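You operate a simulated robot arm through the tools that you are given. There is no shell and no other tool. Be economical: measure what you need, move in short steps, check, and stop when the job is done.

You run a simulated robot arm. Do the job below in one go: nothing can be reset, and whatever is moved stays where it is left.

JOB
Clamp the short bar in the jig and sand its specks off with the blue puck.
Fine: stop at SHORT first; turn the disc to TIGHT; put the puck back; leave the long bar. Set down upright: short bar. What is to be rubbed or washed off counts as gone when no trace of it is left.
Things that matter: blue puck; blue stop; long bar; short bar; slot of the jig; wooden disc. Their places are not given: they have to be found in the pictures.

Only the result counts: the job must be done as asked and must still hold three seconds after the hand-in. Knocking over, shifting, dropping, spilling or breaking anything else fails it.

ROBOT AND FRAMES
A 6-joint arm with a two-finger parallel gripper, fixed in place. Base frame: the origin is at the foot of the arm, x ahead of it, y to its left, z up; the work surface is at about z = 0. Readings come in mm, degrees, newtons and seconds.
With the tool pointing down near the work surface it reaches from about 160 to 420 mm from the base axis. Its first joint turns from -66.0 to 66.0 degrees. Payload 1.57 kg.
The tool frame sits at the grasp point between the pads (the TCP): z along the fingers, y along the line on which they close. The tips reach 30 mm beyond it. The gripper opens to 80 mm. The fingers are 17 mm wide and 12 mm thick; the gripper's body (40 by 82 mm) begins 80 mm behind the TCP.
Orientation is told as [roll, pitch, yaw] about the base's x, y, z axes, in that order, counted from this pose: with the fingers straight down and closing along the base's y, the tool's x points along the base's -x, its y along +y and its z along -z.

CONTROLS
- The arm moves only by the tool drive_tool. Its argument "plan" is a list of rows, each an object (a shift or turn left out is 0, a gripper value left out holds the last) with "turn": the turn, a rotation vector about the tool's x, y, z in units of 6 degrees (1.0 is 6 degrees), a list of three; "offset": the shift along the tool's x, y, z in units of 20 mm (1.0 is 20 mm), a list of three; "fingers": the finger opening in cm, from 0 to 8. In form: [{"turn": [ax, ay, az], "offset": [x, y, z], "fingers": fingers}, ...]. A call has 1 to 12 rows; each row shifts and turns the commanded pose from where the row before left it, along the tool's axes as they then stand. A call with a number of a shift or a turn outside -1 to 1 is refused whole. A row lasts 0.2 s, in which the tool goes at most 50 mm and 8.6 degrees; a call with a longer step from one row to the next is refused whole, and so is a gripper value outside its range. Where a pose cannot be reached the arm comes as near as it can. A force on the tool above 70 N (or 10 N above the force at the start of the call, whichever is more), or a blocked arm, ends the call early, and 0.2 s more pass. Each finger travels about 153 mm/s and halts on what it meets, pressing with about 29 N; the grip force reading is that of the motor and also rises with nothing between the fingers. The clock runs only during rows and for 0.2 s after the last one: add rows that do not move to give the fingers time. The reply holds the time, the measured pose of the TCP, the force on the tool along the base axes, the opening and the grip force, in the units named above and with some noise, with the torque about the TCP (base axes, N m) and any sound that the robot's microphone picked up, and new pictures: "show" is both (left out), scene, wrist or none.
- Cameras (640 x 400 px; columns grow to the right, rows downward): "scene" is fixed at [54.1, -320.8, 447.4]; the picture's right is [0.81, -0.59, 0.00], its down [-0.30, -0.41, -0.86] and it looks along [0.51, 0.69, -0.51] (base axes); focal length 273 px, centre (320, 200). "wrist" rides on the gripper at [72, -7, -122] in the tool frame; the picture's right is [0.09, 1.00, 0.00], its down [-0.84, 0.08, -0.54] and it looks along [-0.54, 0.05, 0.84] (tool axes); focal length 238 px, centre (320, 200).
- pixel_to_xyz(camera, pixels): for up to 12 pixels [column, row] of the newest picture of that camera ("zoom" is the newest enlarged one), the place [x, y, z] in the base frame of the surface seen there, good to about 2 mm, but the place of the scene camera against the robot may be out by one fixed shift of up to 25 mm in any direction. It takes no simulated time.
- enlarge(camera, box): a new picture of the part [left, top, right, bottom] of that camera's present view, enlarged. It takes no simulated time.
- hand_in(): hands the job in; it is judged then, once.

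Go step by step. Measure first, check grasps and placings, and put right what went wrong. The budget is 80 turns and 200 pictures, counting those below and the enlarged ones. Unless the task says otherwise, let go and move clear before handing in, and close with one line.

The tools are called after "Call:" by a JSON object that holds its "method" and its "body". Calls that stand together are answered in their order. drive_tool: Moves the arm, as the interface text tells. Its arguments: {"type":"object","properties":{"plan":{"type":"array"},"show":{"type":"string","enum":["both","scene","wrist","none"]}},"required":["plan"]} The other tools are called the same way: pixel_to_xyz (camera, pixels) gives the place of the surface under pixels of a picture; enlarge (camera, box) takes an enlarged picture of a part of a camera's view; hand_in () hands the job in.

At the start:

```text
t: 0.0
tool_pos: [209.3, 93.3, 298.5]
tcp_rot: [0.0, 0.0, 0.0]
force: [1.2, 0.1, 0.0]
ft_torque: [0.0, -0.01, -0.02]
finger_gap: 80.0
grasp_force: 0.1
```

scene: 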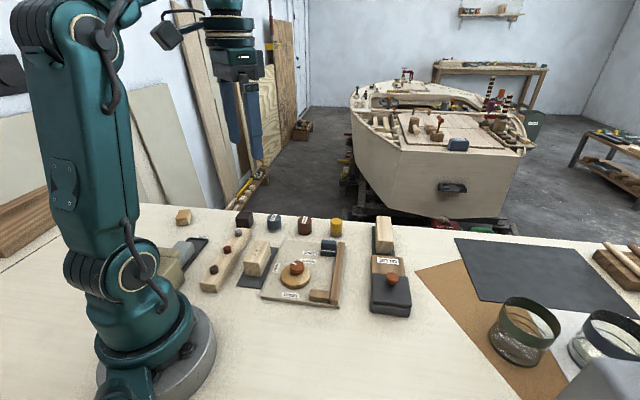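
wrist: 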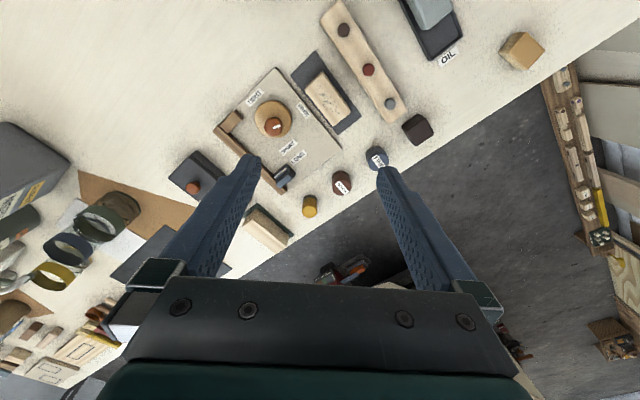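

The pictures show a jig around scene (300,275) with a disc, a stop and bars nearby. I'll enlarge both views to identify the parts.

Call:
{"method": "enlarge", "body": {"camera": "scene", "box": [160, 190, 440, 330]}}

Call:
{"method": "enlarge", "body": {"camera": "wrist", "box": [160, 0, 480, 250]}}

```text
2.29 times, centred on (300, 260) of scene
```

zoom: 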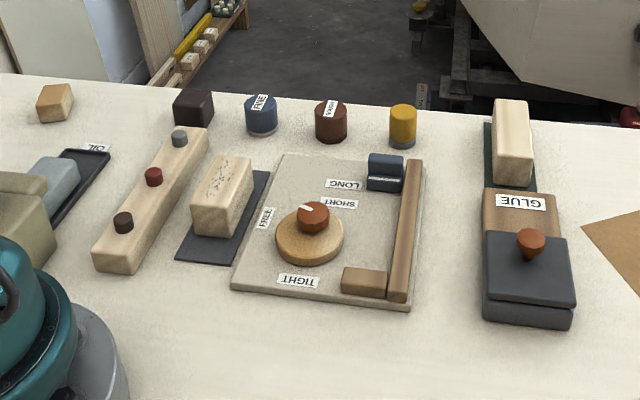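

```text
1.60 times, centred on (320, 125) of wrist
```

zoom: 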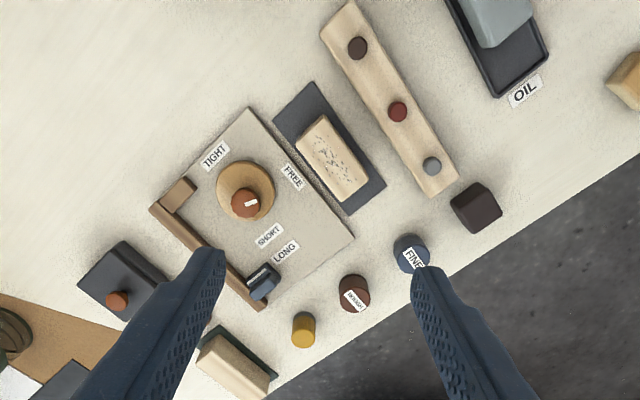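

The zoomed wrist view shows the jig (fence, end block, blue stop at LONG), the disc at FREE, the FINE puck, and two bars. I'll measure key pixels.

Call:
{"method": "pixel_to_xyz", "body": {"camera": "zoom", "pixels": [[410, 243], [245, 203], [245, 175], [178, 196], [264, 280], [268, 236], [285, 252], [215, 156], [292, 177], [321, 118], [298, 145], [343, 200]]}}

Call:
{"method": "pixel_to_xyz", "body": {"camera": "wrist", "pixels": [[353, 104], [329, 125], [306, 83], [322, 73], [250, 206], [285, 243], [265, 241], [214, 128], [278, 190], [240, 115], [276, 68], [340, 150]]}}

Call:
{"method": "pixel_to_xyz", "body": {"camera": "scene", "pixels": [[246, 273], [268, 243], [257, 258], [274, 240], [384, 218], [384, 250], [329, 240], [297, 268], [320, 296], [342, 243], [331, 300], [274, 217]]}}

```text
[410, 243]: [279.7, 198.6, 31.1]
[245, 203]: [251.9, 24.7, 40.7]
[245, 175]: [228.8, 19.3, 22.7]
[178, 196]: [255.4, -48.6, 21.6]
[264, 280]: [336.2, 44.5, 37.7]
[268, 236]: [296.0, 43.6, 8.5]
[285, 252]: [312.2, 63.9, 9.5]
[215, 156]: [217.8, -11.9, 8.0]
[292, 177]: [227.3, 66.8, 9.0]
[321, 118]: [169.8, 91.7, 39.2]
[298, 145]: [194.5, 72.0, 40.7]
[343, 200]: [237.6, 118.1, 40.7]
```

```text
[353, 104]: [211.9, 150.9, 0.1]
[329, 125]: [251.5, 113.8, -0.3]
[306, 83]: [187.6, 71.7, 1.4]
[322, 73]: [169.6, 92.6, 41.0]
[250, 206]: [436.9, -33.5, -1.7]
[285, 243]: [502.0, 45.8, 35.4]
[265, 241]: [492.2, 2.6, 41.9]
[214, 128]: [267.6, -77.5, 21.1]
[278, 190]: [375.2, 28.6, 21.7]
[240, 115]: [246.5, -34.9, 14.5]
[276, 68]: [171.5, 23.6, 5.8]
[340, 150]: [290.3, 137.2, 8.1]
```

```text
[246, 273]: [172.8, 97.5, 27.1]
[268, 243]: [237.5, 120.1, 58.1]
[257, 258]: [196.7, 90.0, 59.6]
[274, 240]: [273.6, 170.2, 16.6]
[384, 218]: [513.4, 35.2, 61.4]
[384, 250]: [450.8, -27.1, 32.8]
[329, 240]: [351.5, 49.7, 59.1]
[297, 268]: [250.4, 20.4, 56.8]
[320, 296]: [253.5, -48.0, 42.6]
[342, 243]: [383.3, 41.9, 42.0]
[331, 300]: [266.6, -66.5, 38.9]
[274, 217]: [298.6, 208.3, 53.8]
```

Jig is rotated about 45° in the base frame. I'll enlarge tighter for the bar corners, disc and stop.

Call:
{"method": "enlarge", "body": {"camera": "wrist", "box": [200, 40, 360, 140]}}

Call:
{"method": "enlarge", "body": {"camera": "scene", "box": [250, 225, 350, 310]}}

```text
4.00 times, centred on (280, 90) of wrist
```

zoom: 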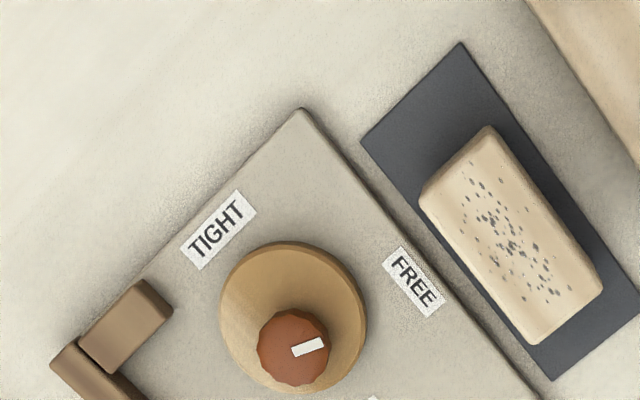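

```text
4.71 times, centred on (300, 268) of scene
```

zoom: 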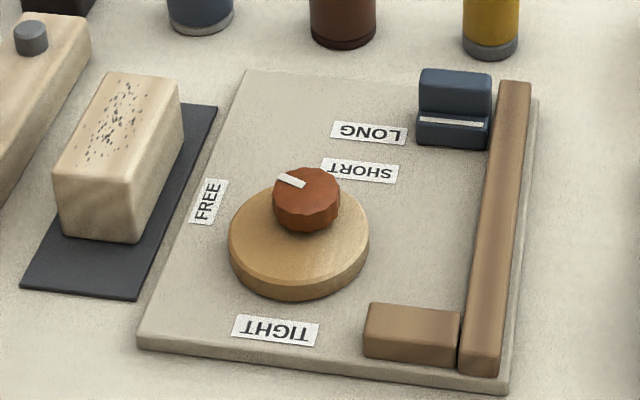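

Measuring the bar, disc and jig corners in a wrist zoom.

Call:
{"method": "enlarge", "body": {"camera": "wrist", "box": [200, 40, 360, 140]}}

```text
4.00 times, centred on (280, 90) of wrist
```

zoom: 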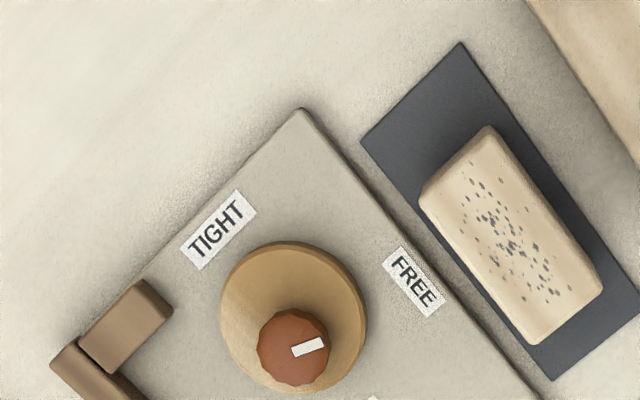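

Call:
{"method": "pixel_to_xyz", "body": {"camera": "zoom", "pixels": [[423, 195], [490, 131], [600, 275], [532, 340], [512, 235], [294, 347], [320, 342], [296, 352], [225, 310], [357, 325], [293, 247], [300, 110]]}}

Call:
{"method": "pixel_to_xyz", "body": {"camera": "zoom", "pixels": [[143, 285], [170, 308], [84, 344], [112, 370], [460, 45], [362, 140], [552, 378], [262, 350], [328, 342], [292, 312], [217, 230], [413, 283]]}}

```text
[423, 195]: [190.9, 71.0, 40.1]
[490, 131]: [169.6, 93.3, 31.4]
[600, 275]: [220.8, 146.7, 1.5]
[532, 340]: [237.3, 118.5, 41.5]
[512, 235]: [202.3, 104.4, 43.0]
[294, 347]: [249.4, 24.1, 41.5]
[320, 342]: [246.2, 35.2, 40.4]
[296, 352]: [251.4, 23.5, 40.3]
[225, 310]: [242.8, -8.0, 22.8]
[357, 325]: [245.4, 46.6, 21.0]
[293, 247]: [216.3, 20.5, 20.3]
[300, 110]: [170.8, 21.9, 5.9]
```

```text
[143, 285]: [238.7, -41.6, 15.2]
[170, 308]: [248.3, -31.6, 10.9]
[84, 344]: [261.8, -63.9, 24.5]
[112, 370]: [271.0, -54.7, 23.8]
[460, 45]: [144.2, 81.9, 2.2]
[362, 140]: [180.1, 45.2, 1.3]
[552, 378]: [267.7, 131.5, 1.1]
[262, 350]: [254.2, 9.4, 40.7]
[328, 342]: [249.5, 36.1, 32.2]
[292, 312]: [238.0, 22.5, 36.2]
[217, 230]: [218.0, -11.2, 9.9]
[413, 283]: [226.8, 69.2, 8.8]
```

Measured: jig long axis u is about 45° from x, the short bar is about 66×31×40 mm, and the stop must move about 26 mm along −u. I'll turn the tool to align with the jig, then move over the stop for a closer look.

Call:
{"method": "drive_tool", "body": {"plan": [{"turn": [0, 0, 1]}, {"turn": [0, 0, 1]}, {"turn": [0, 0, 1]}, {"turn": [0, 0, 1]}, {"turn": [0, 0, 1]}, {"turn": [0, 0, 1]}, {"turn": [0, 0, 1]}, {"turn": [0, 0, 0.42]}], "show": "none"}}

Call:
{"method": "drive_tool", "body": {"plan": [{"offset": [-0.9, 0.386, 0.7]}, {"offset": [-0.9, 0.386, 0.7]}, {"offset": [-0.9, 0.386, 0.7]}, {"offset": [-0.9, 0.386, 0.7]}, {"offset": [-0.9, 0.386, 0.7]}, {"offset": [-0.9, 0.386, 0.7]}, {"offset": [-0.84, 0.386, 0.7]}, {}]}}

```text
t: 1.8
tool_pos: [209.0, 95.7, 297.0]
tcp_rot: [0.0, 0.0, -44.6]
force: [0.6, 0.6, 0.3]
ft_torque: [-0.02, 0.01, 0.03]
finger_gap: 80.1
grasp_force: 0.1
```

```text
t: 3.6
tool_pos: [336.5, 45.3, 200.1]
tcp_rot: [0.0, 0.0, -44.5]
force: [0.3, 0.2, -0.2]
ft_torque: [-0.03, -0.01, 0.0]
finger_gap: 80.0
grasp_force: 0.1
```

scene: 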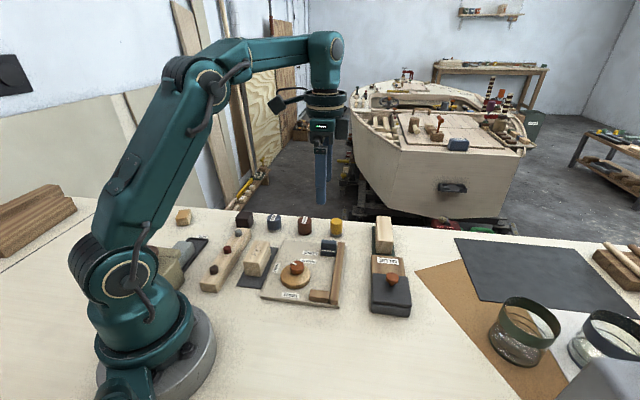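
wrist: 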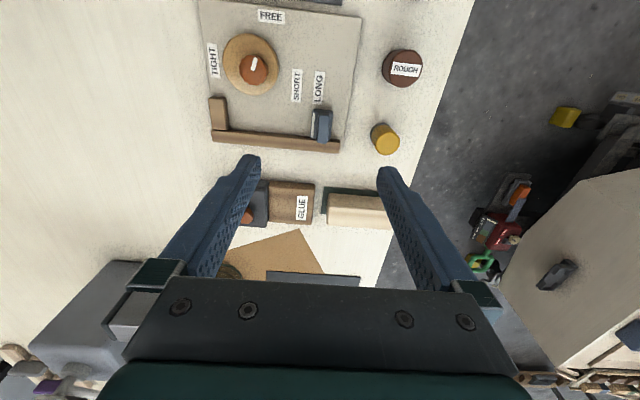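

Call:
{"method": "enlarge", "body": {"camera": "wrist", "box": [200, 0, 360, 160]}}

```text
2.50 times, centred on (280, 80) of wrist
```

zoom: 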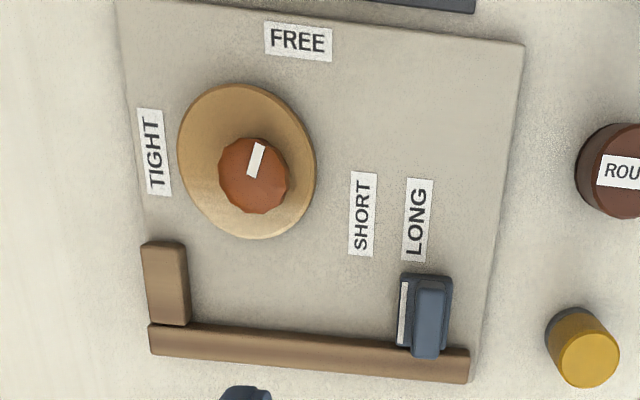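

Call:
{"method": "pixel_to_xyz", "body": {"camera": "zoom", "pixels": [[403, 295], [403, 340], [418, 300], [443, 300], [430, 285], [428, 348], [362, 213], [418, 220], [187, 320], [185, 250], [250, 325], [398, 345]]}}

Call:
{"method": "pixel_to_xyz", "body": {"camera": "zoom", "pixels": [[424, 274], [424, 278], [451, 300], [414, 300], [254, 175], [258, 145], [219, 172], [288, 172], [300, 40], [154, 150], [448, 320], [300, 348]]}}

```text
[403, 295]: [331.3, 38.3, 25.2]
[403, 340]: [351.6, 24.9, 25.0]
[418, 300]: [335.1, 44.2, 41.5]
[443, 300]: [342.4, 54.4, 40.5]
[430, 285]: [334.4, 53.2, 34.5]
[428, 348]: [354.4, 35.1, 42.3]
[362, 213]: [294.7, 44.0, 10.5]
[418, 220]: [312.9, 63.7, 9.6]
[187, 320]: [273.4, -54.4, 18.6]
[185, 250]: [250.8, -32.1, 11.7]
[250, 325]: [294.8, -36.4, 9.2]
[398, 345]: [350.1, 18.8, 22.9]
```

```text
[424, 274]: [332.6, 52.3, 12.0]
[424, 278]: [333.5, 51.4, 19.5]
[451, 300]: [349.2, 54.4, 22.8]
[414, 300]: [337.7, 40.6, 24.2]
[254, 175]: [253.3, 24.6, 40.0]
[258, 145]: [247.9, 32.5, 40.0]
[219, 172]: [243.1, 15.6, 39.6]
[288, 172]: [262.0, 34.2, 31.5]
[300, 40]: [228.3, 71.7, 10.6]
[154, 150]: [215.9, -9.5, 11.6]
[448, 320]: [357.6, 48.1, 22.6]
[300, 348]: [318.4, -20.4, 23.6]
```

Stop's ridge is at about u=272.7, 12 mm thick, top z≈41; its line sits at LONG and SHORT is 26.5 mm along −u. Lowering to straddle the ridge with the fingers at 40 mm.

Call:
{"method": "drive_tool", "body": {"plan": [{"offset": [-0.315, 0.225, 0.9], "fingers": 4}, {"offset": [0, 0, 0.9]}, {"offset": [0, 0, 0.9]}, {"offset": [0, 0, 0.9]}, {"offset": [0, 0, 0.9]}, {"offset": [0, 0, 0.9]}]}}

```text
t: 5.0
tool_pos: [344.3, 45.8, 91.5]
tcp_rot: [0.0, 0.0, -44.5]
force: [-0.6, -0.1, -0.9]
ft_torque: [-0.01, -0.02, -0.02]
finger_gap: 40.1
grasp_force: 0.0
```

scene: 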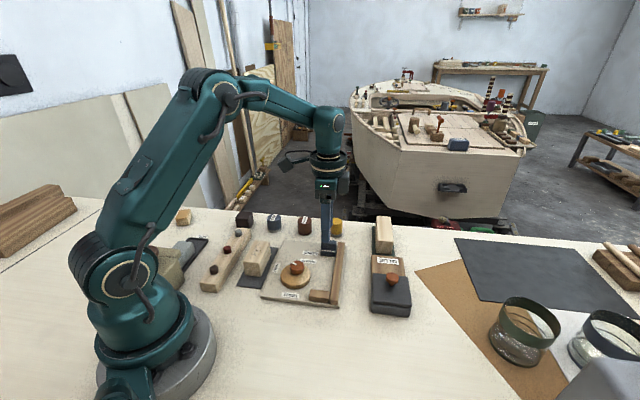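
wrist: 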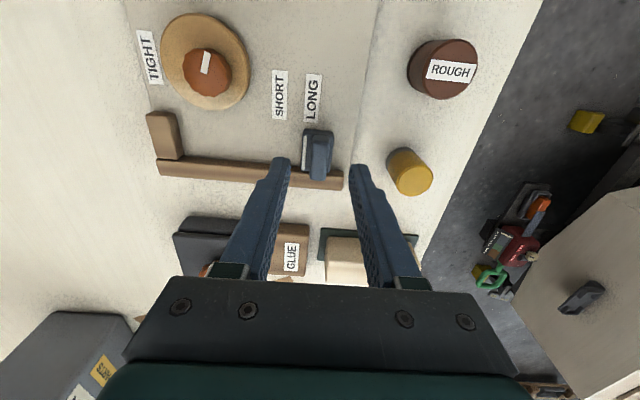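

Ridge is centred between the fingers. I'll check the yellow cylinder's clearance and re-measure line and labels from closer.

Call:
{"method": "pixel_to_xyz", "body": {"camera": "wrist", "pixels": [[389, 155], [402, 155], [392, 185], [304, 140], [303, 160], [280, 96], [313, 98], [312, 140], [332, 142], [319, 175], [180, 150], [375, 80]]}}

```text
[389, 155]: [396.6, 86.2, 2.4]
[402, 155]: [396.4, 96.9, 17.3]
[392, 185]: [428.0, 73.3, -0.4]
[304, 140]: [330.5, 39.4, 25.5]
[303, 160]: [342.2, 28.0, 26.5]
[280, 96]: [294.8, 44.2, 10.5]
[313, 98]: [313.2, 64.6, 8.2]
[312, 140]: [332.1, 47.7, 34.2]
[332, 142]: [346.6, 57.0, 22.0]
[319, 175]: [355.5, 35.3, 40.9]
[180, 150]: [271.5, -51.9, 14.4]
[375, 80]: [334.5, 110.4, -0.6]
```

Line is at u≈260, label spacing about 27 mm, cylinder clear. Lowering and closing on the ridge.

Call:
{"method": "drive_tool", "body": {"plan": [{"offset": [0, 0, 0.85]}, {"offset": [0, 0, 0.8]}, {}, {"fingers": 0.5}, {}, {}]}}

```text
t: 6.4
tool_pos: [343.7, 44.4, 58.7]
tcp_rot: [0.0, 0.1, -44.6]
force: [1.0, -0.1, -5.1]
ft_torque: [-0.32, -0.26, -0.58]
finger_gap: 14.1
grasp_force: 30.2
```

scene: 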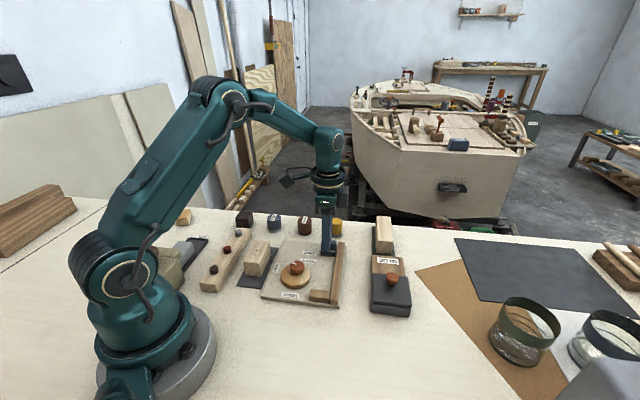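
wrist: 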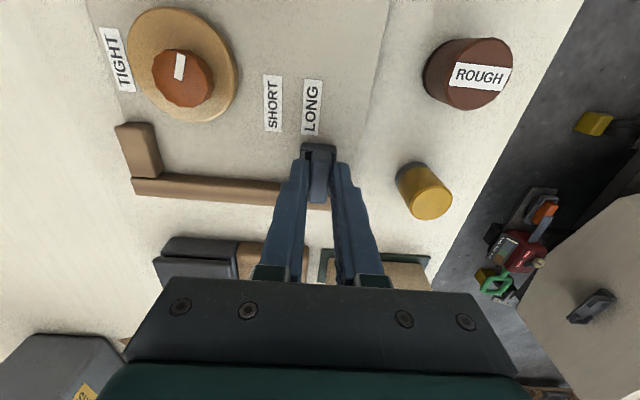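

Gripped the ridge (14 mm). Sliding it −27 mm along the fence.

Call:
{"method": "drive_tool", "body": {"plan": [{"offset": [0, -0.25, 0]}, {"offset": [0, -0.25, 0]}, {"offset": [0, -0.25, 0]}, {"offset": [0, -0.25, 0]}, {"offset": [0, -0.25, 0]}, {"offset": [0, -0.1, 0]}, {}]}}

```text
t: 8.0
tool_pos: [322.7, 24.3, 58.2]
tcp_rot: [0.0, 0.1, -44.7]
force: [-4.0, 3.9, 0.0]
ft_torque: [0.72, 0.4, -0.51]
finger_gap: 13.4
grasp_force: 30.0
```

scene: 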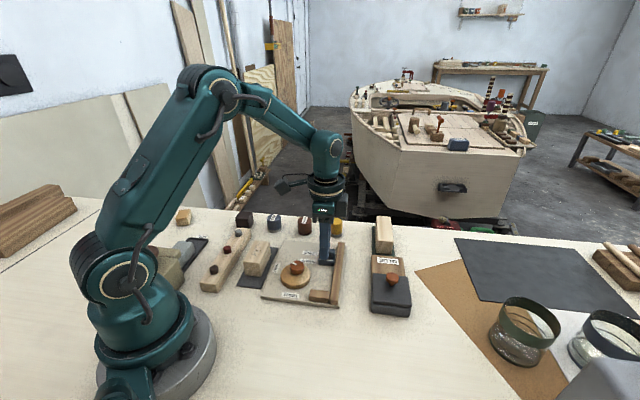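
wrist: 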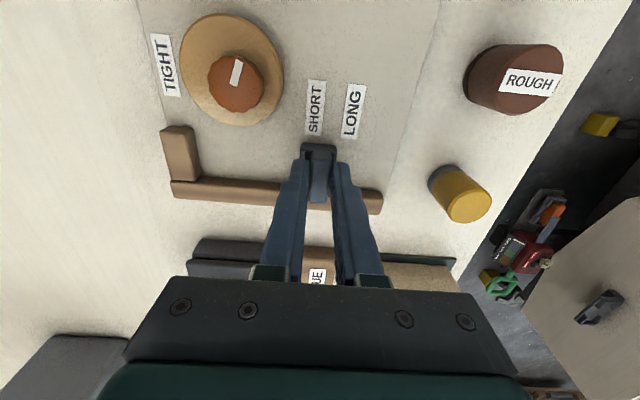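

The stop has slid. I'll release, rise, and measure where its line sits.

Call:
{"method": "drive_tool", "body": {"plan": [{"fingers": 4}, {}, {"offset": [0, 0, -0.9]}, {"offset": [0, 0, -0.9]}, {"offset": [0, 0, -0.9]}, {"offset": [0, 0, -0.9]}, {"offset": [0.5, 0, -0.9]}, {"offset": [0.5, 0, 0]}], "show": "wrist"}}

Call:
{"method": "enlarge", "body": {"camera": "wrist", "box": [200, 20, 400, 180]}}

```text
t: 9.8
tool_pos: [310.3, 38.1, 149.0]
tcp_rot: [-0.1, 0.0, -44.4]
force: [-0.2, -0.6, -0.6]
ft_torque: [0.02, 0.02, 0.01]
finger_gap: 40.1
grasp_force: 0.0
```

wrist: 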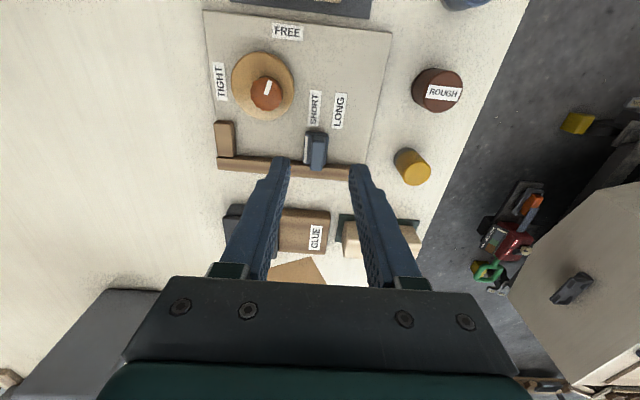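

```text
2.50 times, centred on (300, 100) of wrist
```

zoom: 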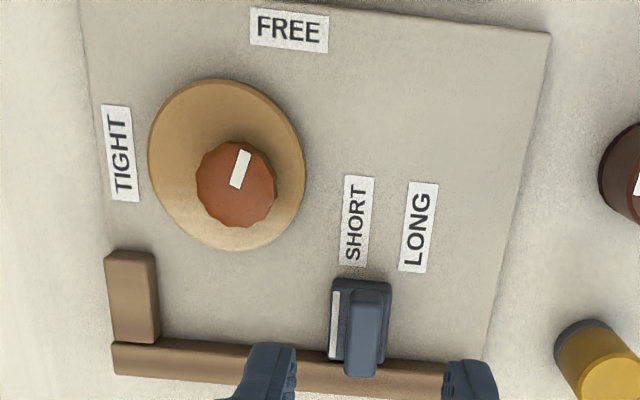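

Call:
{"method": "pixel_to_xyz", "body": {"camera": "zoom", "pixels": [[335, 305], [334, 340], [357, 220], [418, 226], [328, 345], [158, 330], [154, 258], [236, 185], [196, 185], [276, 185], [240, 170], [366, 320]]}}

Call:
{"method": "pixel_to_xyz", "body": {"camera": "zoom", "pixels": [[335, 300], [335, 320], [335, 335], [357, 200], [357, 240], [418, 205], [418, 250], [200, 346], [300, 352], [150, 300], [244, 155], [235, 186]]}}

```text
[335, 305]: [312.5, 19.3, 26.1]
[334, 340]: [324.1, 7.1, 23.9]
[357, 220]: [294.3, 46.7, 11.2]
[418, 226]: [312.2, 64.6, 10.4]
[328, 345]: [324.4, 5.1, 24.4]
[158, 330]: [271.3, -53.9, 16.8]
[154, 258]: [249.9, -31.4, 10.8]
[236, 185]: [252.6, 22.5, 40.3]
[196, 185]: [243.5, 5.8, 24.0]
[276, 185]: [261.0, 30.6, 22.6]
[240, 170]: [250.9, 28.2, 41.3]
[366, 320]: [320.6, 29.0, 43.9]
```

```text
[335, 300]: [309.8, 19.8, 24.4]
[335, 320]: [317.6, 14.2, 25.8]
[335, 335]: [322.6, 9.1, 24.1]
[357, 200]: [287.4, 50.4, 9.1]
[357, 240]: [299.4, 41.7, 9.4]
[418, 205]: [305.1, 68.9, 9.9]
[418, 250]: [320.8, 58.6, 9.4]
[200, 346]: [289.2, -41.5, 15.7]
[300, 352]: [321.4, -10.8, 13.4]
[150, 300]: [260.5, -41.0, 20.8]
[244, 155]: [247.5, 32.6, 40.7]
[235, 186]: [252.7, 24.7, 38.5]
```

Line moved to u≈232.4 from 259.9 (27.4 mm) against a label spacing of about 26 mm. I'll check the axis direction and label edges more exactly.

Call:
{"method": "pixel_to_xyz", "body": {"camera": "zoom", "pixels": [[545, 40], [500, 250], [95, 100], [112, 240], [347, 176], [374, 178], [340, 264], [367, 266], [409, 183], [437, 185], [399, 270], [426, 272]]}}

Call:
{"method": "enlarge", "body": {"camera": "scene", "box": [250, 225, 350, 310]}}

```text
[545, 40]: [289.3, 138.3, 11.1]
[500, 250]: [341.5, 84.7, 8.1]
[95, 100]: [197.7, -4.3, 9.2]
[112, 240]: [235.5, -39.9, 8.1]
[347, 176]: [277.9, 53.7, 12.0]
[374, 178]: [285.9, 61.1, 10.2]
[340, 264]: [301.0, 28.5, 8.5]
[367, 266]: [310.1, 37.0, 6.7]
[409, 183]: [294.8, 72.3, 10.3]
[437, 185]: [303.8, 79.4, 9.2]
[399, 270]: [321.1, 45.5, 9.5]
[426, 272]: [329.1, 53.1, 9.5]
```

```text
4.71 times, centred on (300, 268) of scene
```

zoom: 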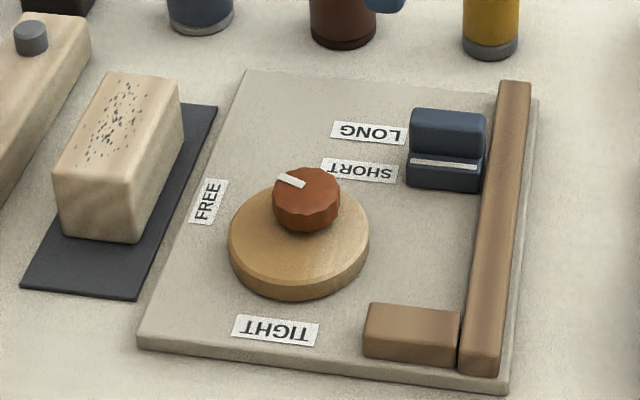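

In the scene zoom the line sits relative to SHORT as it did to LONG (within ~1 mm), so the stop is set. Now moving over the short bar and turning so the fingers close across it.

Call:
{"method": "drive_tool", "body": {"plan": [{"offset": [0.88, -0.2, -0.2]}, {"offset": [0.88, -0.2, -0.2]}, {"offset": [0.88, -0.2, -0.2]}, {"offset": [0.88, -0.2, 0]}, {"offset": [0.88, -0.2, 0]}, {"offset": [0.88, -0.2, 0]}, {"offset": [0.87, -0.2, 0]}, {"turn": [0, 0, -1]}, {"turn": [0, 0, -1]}, {"turn": [0, 0, -1]}, {"turn": [0, 0, -1]}, {"turn": [0, 0, -1]}], "show": "none"}}

Call:
{"method": "drive_tool", "body": {"plan": [{"turn": [0, 0, -1]}, {"turn": [0, 0, -1]}, {"turn": [0, 0, -1]}, {"turn": [0, 0, -1]}, {"turn": [0, 0, -1]}, {"turn": [0, 0, -1]}, {"turn": [0, 0, -1]}, {"turn": [0, 0, -1]}, {"turn": [0, 0, -1]}, {"turn": [0, 0, -0.92]}, {"fingers": 5.5}]}}

```text
t: 12.4
tool_pos: [203.3, 105.1, 161.3]
tcp_rot: [0.1, 0.0, -14.4]
force: [0.8, 0.7, 0.0]
ft_torque: [-0.02, -0.01, 0.0]
finger_gap: 40.2
grasp_force: 0.1
```

```text
t: 14.8
tool_pos: [202.2, 104.0, 160.5]
tcp_rot: [0.0, 0.0, 45.1]
force: [1.2, 0.0, 0.1]
ft_torque: [-0.04, 0.02, 0.0]
finger_gap: 55.0
grasp_force: 0.1
```

scene: 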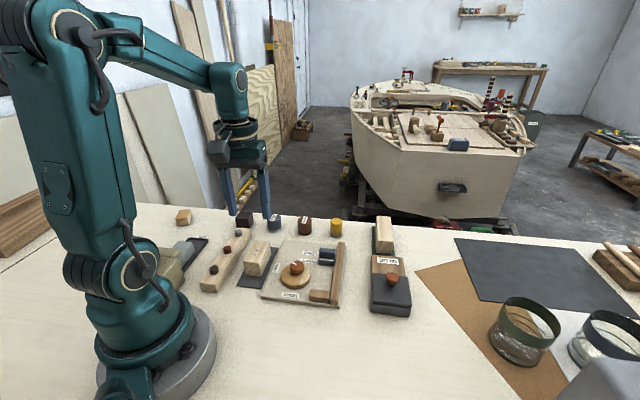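
wrist: 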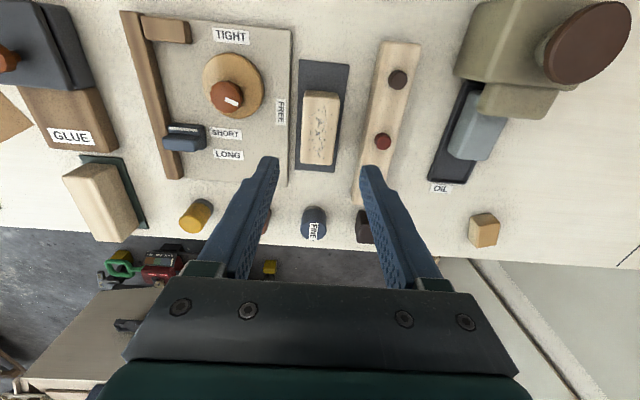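

The bar is upright in view at (320,128). I'll enlarge and measure it and the slot from here.

Call:
{"method": "enlarge", "body": {"camera": "wrist", "box": [280, 50, 420, 180]}}

Call:
{"method": "pixel_to_xyz", "body": {"camera": "wrist", "pixels": [[304, 94], [338, 94], [302, 162], [333, 164], [321, 128], [188, 40], [164, 100], [165, 42], [206, 130], [375, 110], [313, 210], [236, 96]]}}

```text
3.08 times, centred on (350, 115) of wrist
```

zoom: 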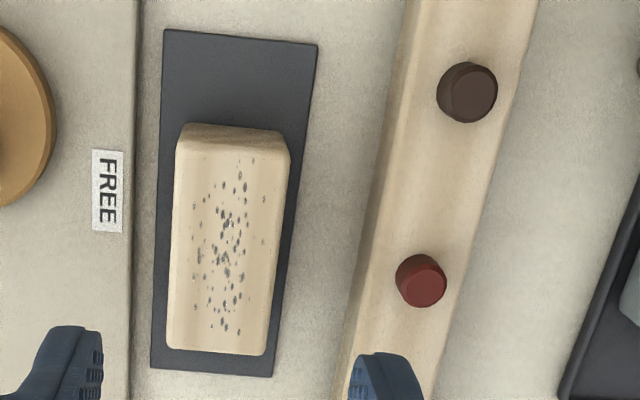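

```text
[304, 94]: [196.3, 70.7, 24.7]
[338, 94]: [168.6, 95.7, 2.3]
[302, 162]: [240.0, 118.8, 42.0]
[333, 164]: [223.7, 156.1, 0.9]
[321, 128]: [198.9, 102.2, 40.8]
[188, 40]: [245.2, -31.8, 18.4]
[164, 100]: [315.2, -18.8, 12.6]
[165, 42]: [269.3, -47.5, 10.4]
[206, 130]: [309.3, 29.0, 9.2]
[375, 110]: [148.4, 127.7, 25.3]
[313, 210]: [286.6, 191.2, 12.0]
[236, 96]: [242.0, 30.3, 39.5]
```

Call:
{"method": "pixel_to_xyz", "body": {"camera": "zoom", "pixels": [[172, 270], [280, 270], [177, 160], [285, 165], [170, 345], [262, 350], [178, 145], [287, 150], [370, 250], [215, 350], [225, 150], [225, 240]]}}

```text
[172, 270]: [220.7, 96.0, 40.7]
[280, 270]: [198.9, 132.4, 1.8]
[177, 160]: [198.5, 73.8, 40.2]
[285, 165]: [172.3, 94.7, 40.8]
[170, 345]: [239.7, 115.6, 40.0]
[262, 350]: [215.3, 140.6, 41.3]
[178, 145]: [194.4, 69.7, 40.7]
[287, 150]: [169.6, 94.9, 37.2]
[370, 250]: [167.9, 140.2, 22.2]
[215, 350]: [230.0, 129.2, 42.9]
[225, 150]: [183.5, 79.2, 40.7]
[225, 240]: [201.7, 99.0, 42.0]
```

Bar centre is about (205.8,105.4), width ~33, length ~68, top 41. Lowering with 55 mm opening so the tips stop at z≈21, then closing.

Call:
{"method": "drive_tool", "body": {"plan": [{"offset": [-0.15, -0.08, 0.9]}, {"offset": [0, 0, 0.9]}, {"offset": [0, 0, 0.9]}, {"offset": [0, 0, 0.9]}, {"offset": [0, 0, 0.9]}, {"offset": [0, 0, 0.95]}, {}, {"fingers": 2.5}, {}, {}, {}]}}

```text
t: 17.2
tool_pos: [205.2, 105.4, 52.4]
tcp_rot: [0.0, 0.0, 45.0]
force: [-0.7, -0.7, 0.1]
ft_torque: [0.0, 0.0, 0.01]
finger_gap: 35.0
grasp_force: 28.8
```

scene: 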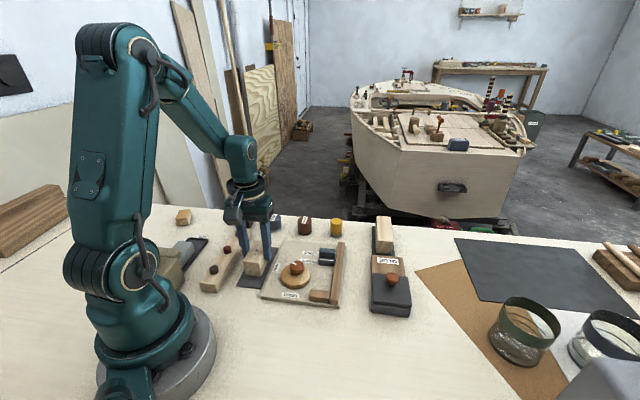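
wrist: 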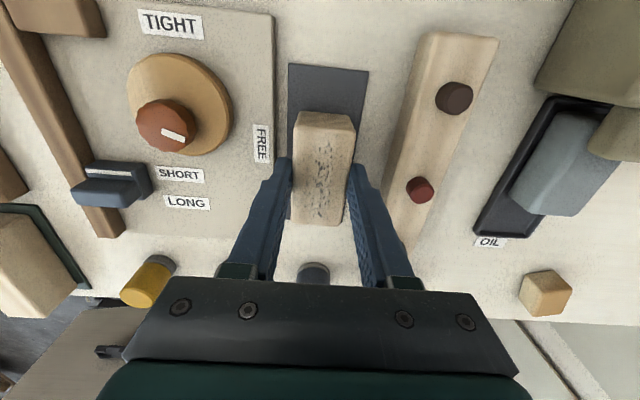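

Gripped at 35 mm. Lifting 60 mm and carrying over the slot.

Call:
{"method": "drive_tool", "body": {"plan": [{"offset": [0, 0, -0.8]}, {"offset": [0, 0, -0.8]}, {"offset": [0, 0, -0.8]}, {"offset": [0, 0, -0.6]}, {"offset": [0.166, -0.9, 0]}, {"offset": [0.166, -0.9, 0]}, {"offset": [0.166, -0.9, 0]}, {"offset": [0.166, -0.9, 0]}, {"offset": [0.166, -0.9, 0]}, {"offset": [0.166, -0.9, 0]}, {"offset": [0.166, -0.9, 0]}, {"offset": [0.166, -0.9, 0]}]}}

```text
t: 19.8
tool_pos: [289.6, -16.3, 111.2]
tcp_rot: [0.0, 0.0, 45.0]
force: [-0.5, -0.7, -0.9]
ft_torque: [-0.01, 0.04, 0.0]
finger_gap: 34.7
grasp_force: 29.0
```

scene: 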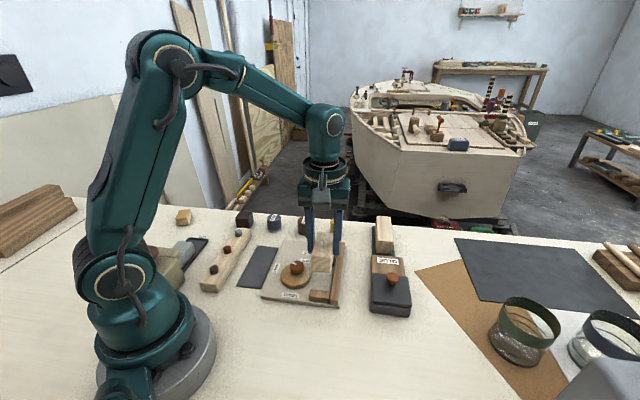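
wrist: 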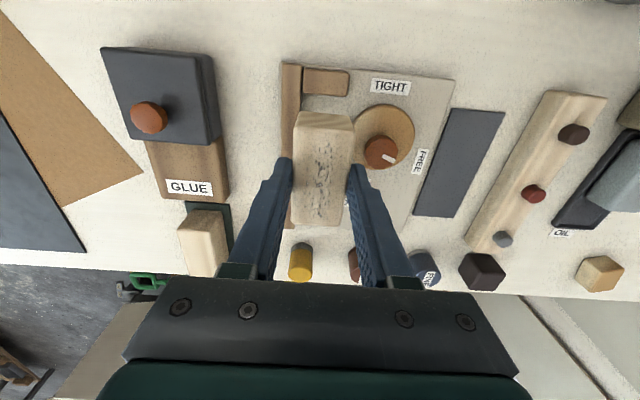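

The bar hangs over the slot. I'll measure block, fence and bar faces from this pose before lowering.

Call:
{"method": "enlarge", "body": {"camera": "wrist", "box": [260, 50, 420, 170]}}

Call:
{"method": "pixel_to_xyz", "body": {"camera": "wrist", "pixels": [[302, 85], [301, 95], [290, 100], [283, 100], [295, 118], [354, 118], [300, 225], [342, 226], [320, 115], [348, 82], [325, 96], [302, 108]]}}

```text
3.33 times, centred on (340, 110) of wrist
```

zoom: 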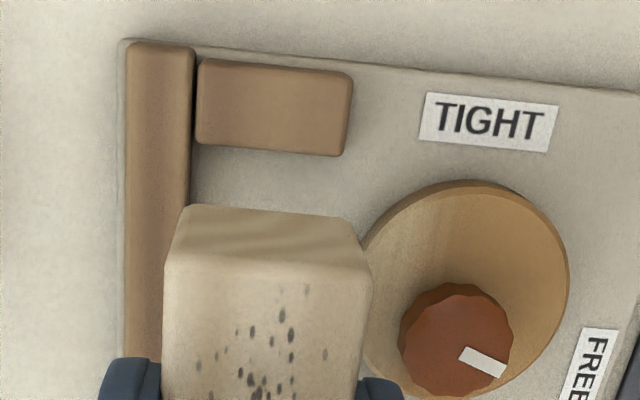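

```text
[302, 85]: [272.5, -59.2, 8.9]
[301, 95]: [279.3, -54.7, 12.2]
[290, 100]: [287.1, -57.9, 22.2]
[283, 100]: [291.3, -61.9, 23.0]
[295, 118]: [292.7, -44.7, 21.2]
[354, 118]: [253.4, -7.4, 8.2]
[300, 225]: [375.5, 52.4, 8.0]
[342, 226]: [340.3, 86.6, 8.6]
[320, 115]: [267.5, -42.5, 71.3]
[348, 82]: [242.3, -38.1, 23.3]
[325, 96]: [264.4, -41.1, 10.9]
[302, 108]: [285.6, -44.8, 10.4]
```

The fence face is at v≈−234.5 and the block face about u=155–157; the bar needs about 1.5 mm more clearance from the fence. Adjusting and lowering to just above the plate.

Call:
{"method": "drive_tool", "body": {"plan": [{"offset": [-0.03, 0.08, 0.4]}, {"offset": [0, 0, 0.5]}, {"offset": [0, 0, 0.5]}, {"offset": [0, 0, 0.5]}, {"offset": [0, 0, 0.4]}, {}]}}

```text
t: 21.2
tool_pos: [287.3, -13.4, 66.1]
tcp_rot: [0.0, 0.0, 45.0]
force: [0.7, -0.8, -0.9]
ft_torque: [0.01, 0.02, 0.01]
finger_gap: 35.0
grasp_force: 29.1
```

scene: 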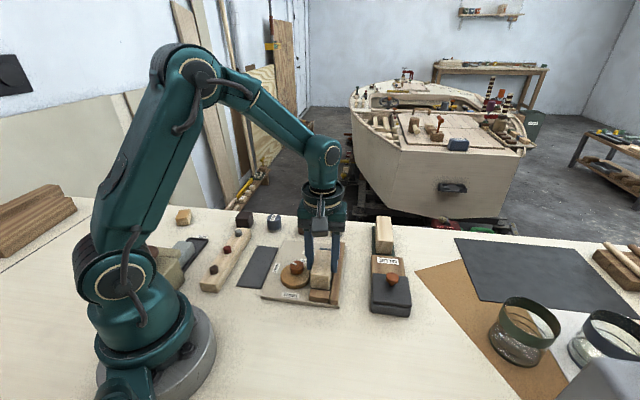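
wrist: 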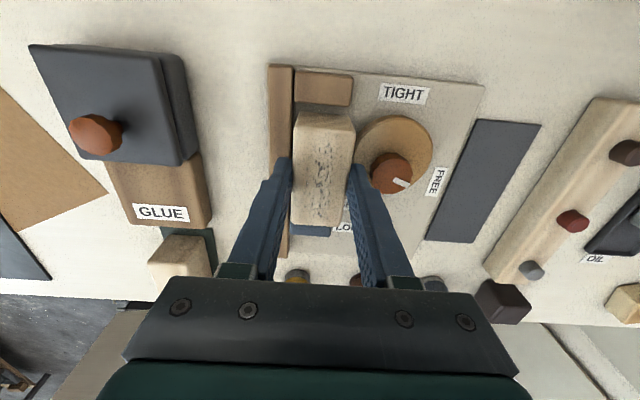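

No contact yet, with the bar inside the slot. Lowering slowly to the plate.

Call:
{"method": "drive_tool", "body": {"plan": [{"offset": [0, 0, 0.1]}, {"offset": [0, 0, 0.1]}, {"offset": [0, 0, 0.05]}, {"offset": [0, 0, 0.05]}, {"offset": [0, 0, 0.05]}], "show": "none"}}

```text
t: 22.4
tool_pos: [288.6, -13.0, 59.9]
tcp_rot: [0.1, 0.0, 45.0]
force: [-8.2, 0.9, 20.1]
ft_torque: [0.15, 0.23, 0.02]
finger_gap: 34.9
grasp_force: 28.7
```

Contact at z≈60 (20 N up), as expected for the plate. Releasing with a small opening and rising.

Call:
{"method": "drive_tool", "body": {"plan": [{"offset": [0, 0, -0.05]}, {"fingers": 4.4}, {}, {"offset": [0, 0, -0.5]}, {"offset": [0, 0, -0.8]}, {"offset": [0, 0, -0.9]}, {"offset": [0, 0, -0.9]}, {"offset": [0, 0, -0.9]}]}}

Call:
{"method": "enlarge", "body": {"camera": "wrist", "box": [250, 50, 450, 210]}}

Call:
{"method": "enlarge", "body": {"camera": "scene", "box": [250, 225, 350, 310]}}

```text
t: 24.2
tool_pos: [289.3, -13.7, 141.8]
tcp_rot: [0.1, 0.0, 45.0]
force: [-0.6, 0.2, 0.3]
ft_torque: [0.0, 0.01, -0.02]
finger_gap: 43.9
grasp_force: 0.0
```

scene: 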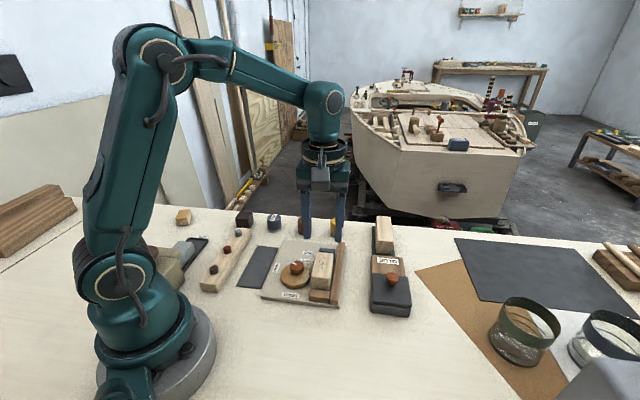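
wrist: 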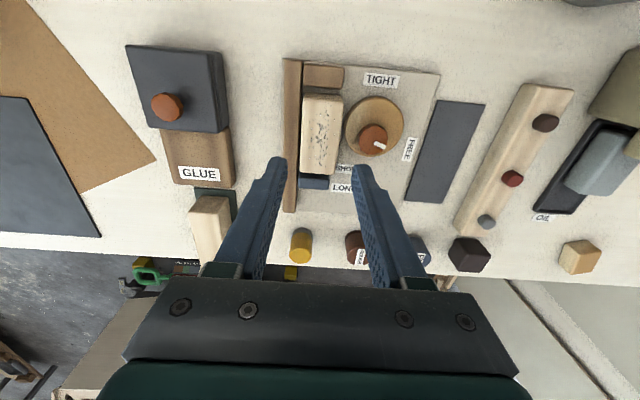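

```text
2.50 times, centred on (350, 130) of wrist
```

zoom: 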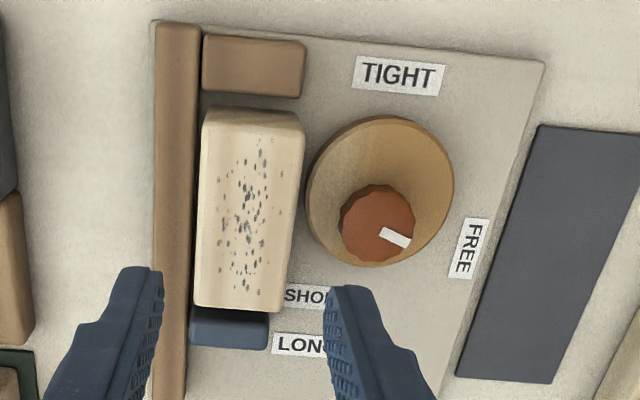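

```text
4.71 times, centred on (300, 268) of scene
```

zoom: 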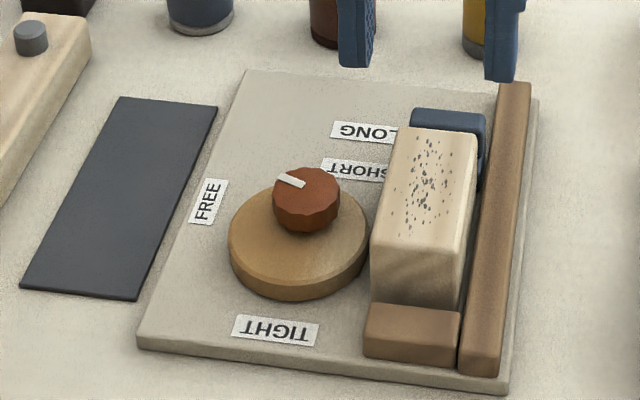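

The bar sits in the slot between block and stop. Next I'll pin down the knob centre in a fresh wrist zoom.

Call:
{"method": "enlarge", "body": {"camera": "wrist", "box": [330, 90, 430, 170]}}

```text
5.00 times, centred on (380, 130) of wrist
```

zoom: 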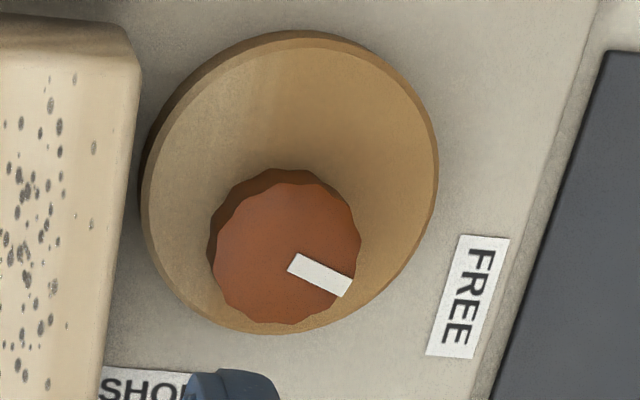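

Call:
{"method": "pixel_to_xyz", "body": {"camera": "zoom", "pixels": [[287, 252], [217, 252], [357, 250], [290, 186], [280, 320], [294, 263], [346, 288], [148, 200], [434, 170], [300, 42], [270, 330], [467, 297]]}}

```text
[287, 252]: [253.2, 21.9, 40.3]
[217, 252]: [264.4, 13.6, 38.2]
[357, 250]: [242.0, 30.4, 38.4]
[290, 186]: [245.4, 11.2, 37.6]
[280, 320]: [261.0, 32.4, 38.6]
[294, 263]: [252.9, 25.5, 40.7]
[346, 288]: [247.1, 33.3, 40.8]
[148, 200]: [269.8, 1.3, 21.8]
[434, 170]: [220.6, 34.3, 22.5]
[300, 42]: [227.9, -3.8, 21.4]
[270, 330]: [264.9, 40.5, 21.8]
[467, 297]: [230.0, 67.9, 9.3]
```

Knob centre (253.2,22.0), radius 14, mark at 118°; TIGHT lies at about 223°, so about 105° counter-clockwise. Moving over the knob and pre-turning to yaw −55°.

Call:
{"method": "drive_tool", "body": {"plan": [{"offset": [0, 0.85, 0]}, {"offset": [0, 0.85, 0]}, {"offset": [0, 0.84, 0]}, {"turn": [0, 0, 1]}, {"turn": [0, 0, 1]}, {"turn": [0, 0, 1]}, {"turn": [0, 0, 1]}, {"turn": [0, 0, 1]}, {"turn": [0, 0, 1]}, {"turn": [0, 0, 1]}, {"turn": [0, 0, 1]}], "show": "none"}}

Call:
{"method": "drive_tool", "body": {"plan": [{"turn": [0, 0, 1]}, {"turn": [0, 0, 1]}, {"turn": [0, 0, 1]}, {"turn": [0, 0, 1]}, {"turn": [0, 0, 1]}, {"turn": [0, 0, 1]}, {"turn": [0, 0, 1]}, {"turn": [0, 0, 1]}, {"turn": [0, 0, 0.67]}, {}]}}

```text
t: 26.6
tool_pos: [252.0, 23.7, 141.0]
tcp_rot: [0.0, 0.1, -3.1]
force: [-0.4, -0.7, 0.2]
ft_torque: [0.0, 0.04, -0.01]
finger_gap: 43.8
grasp_force: 0.1
```

```text
t: 28.8
tool_pos: [251.8, 23.4, 139.8]
tcp_rot: [0.1, 0.1, -55.0]
force: [0.8, 0.5, 0.2]
ft_torque: [0.0, 0.02, 0.0]
finger_gap: 44.2
grasp_force: 0.0
```

scene: 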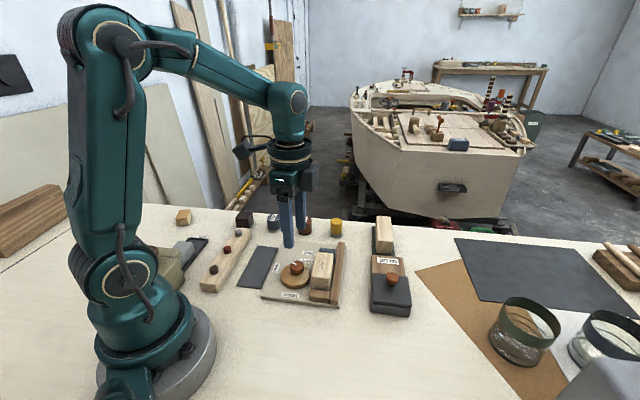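
wrist: 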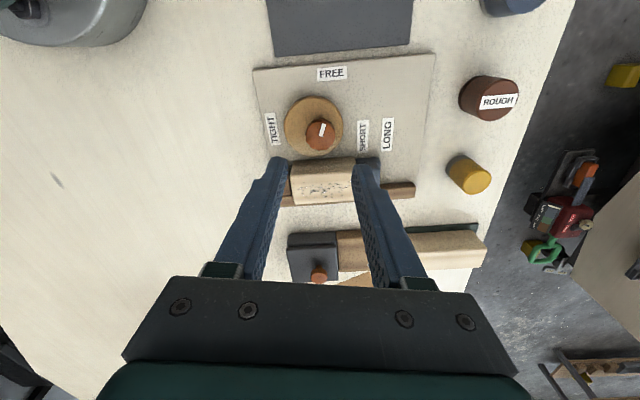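

Call:
{"method": "pixel_to_xyz", "body": {"camera": "wrist", "pixels": [[307, 134], [334, 134], [320, 121], [320, 148], [320, 134]]}}

```text
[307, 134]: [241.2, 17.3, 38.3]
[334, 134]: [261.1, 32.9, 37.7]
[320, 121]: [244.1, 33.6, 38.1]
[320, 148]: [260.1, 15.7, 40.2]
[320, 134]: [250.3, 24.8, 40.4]
```

Two estimates of the knob agree with the tool position within 1–2 mm. Going straight down and closing on the knob.

Call:
{"method": "drive_tool", "body": {"plan": [{"offset": [0, 0, 0.9]}, {"offset": [0, 0, 0.9]}, {"offset": [0, 0, 0.9]}, {"offset": [0, 0, 0.9]}, {"offset": [0, 0, 0.54]}, {}, {"fingers": 2}, {}, {}]}}

```text
t: 30.8
tool_pos: [253.4, 23.5, 56.9]
tcp_rot: [0.1, 0.1, -54.9]
force: [-1.1, -3.7, -6.2]
ft_torque: [-0.12, -0.33, 0.03]
finger_gap: 27.6
grasp_force: 38.1
```

scene: 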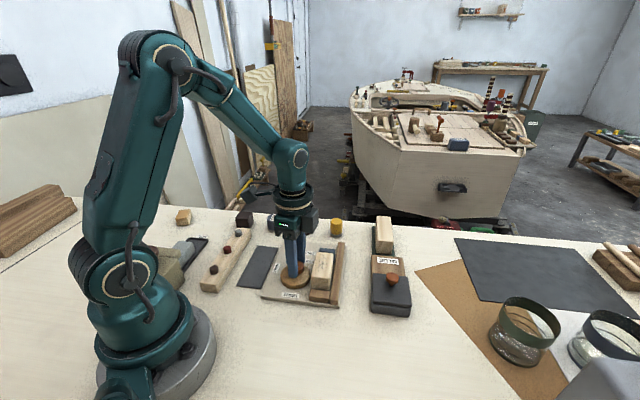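
wrist: 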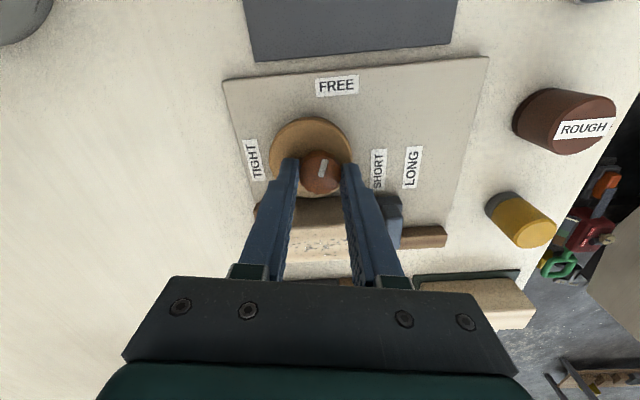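

Knob is gripped at 27.6 mm. Turning counter-clockwise 60° first.

Call:
{"method": "drive_tool", "body": {"plan": [{"turn": [0, 0, -1]}, {"turn": [0, 0, -1]}, {"turn": [0, 0, -1]}, {"turn": [0, 0, -1]}, {"turn": [0, 0, -1]}, {"turn": [0, 0, -1]}, {"turn": [0, 0, -1]}, {"turn": [0, 0, -1]}, {"turn": [0, 0, -1]}, {"turn": [0, 0, -1]}]}}

```text
t: 33.0
tool_pos: [252.7, 23.6, 56.6]
tcp_rot: [0.0, -0.1, 5.0]
force: [-10.8, 15.0, 29.1]
ft_torque: [0.21, 0.28, -0.01]
finger_gap: 27.7
grasp_force: 37.7
```

scene: 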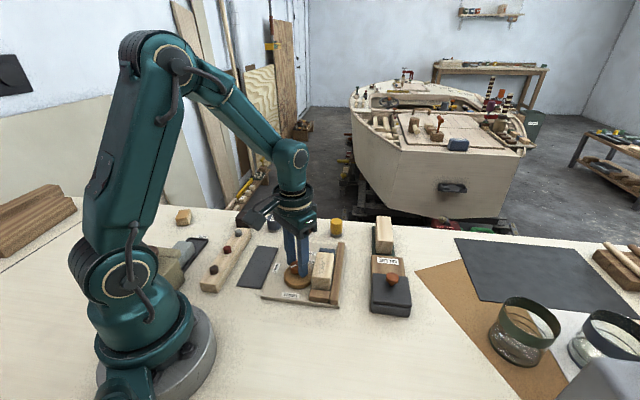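
wrist: 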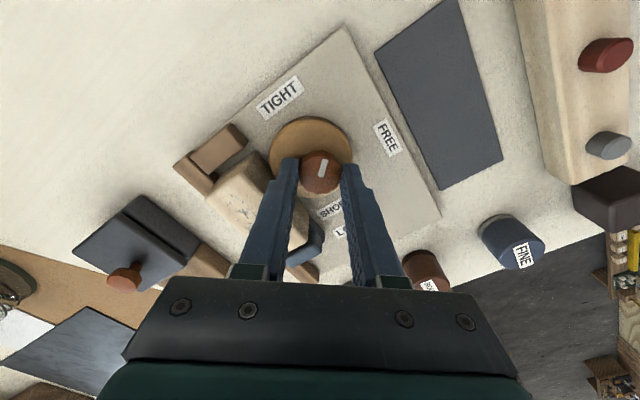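

The knob turns with the gripper. A small relief for the side force, then the remaining ~45° in steps.

Call:
{"method": "drive_tool", "body": {"plan": [{"offset": [0.02, 0.03, -0.04], "turn": [0, 0, -1]}, {"turn": [0, 0, -1]}, {"turn": [0, 0, -1]}, {"turn": [0, 0, -1]}, {"turn": [0, 0, -1]}, {"turn": [0, 0, -0.7]}]}}

```text
t: 34.4
tool_pos: [252.7, 22.2, 58.6]
tcp_rot: [-0.1, -0.1, 39.3]
force: [16.6, -4.5, -27.4]
ft_torque: [-0.07, 0.04, -0.04]
finger_gap: 27.4
grasp_force: 37.9
```

scene: 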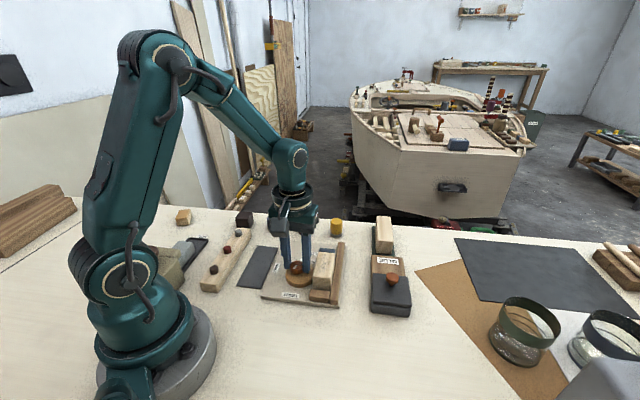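
wrist: 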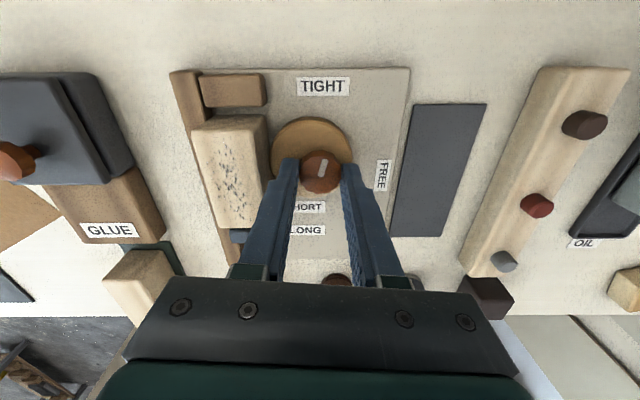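

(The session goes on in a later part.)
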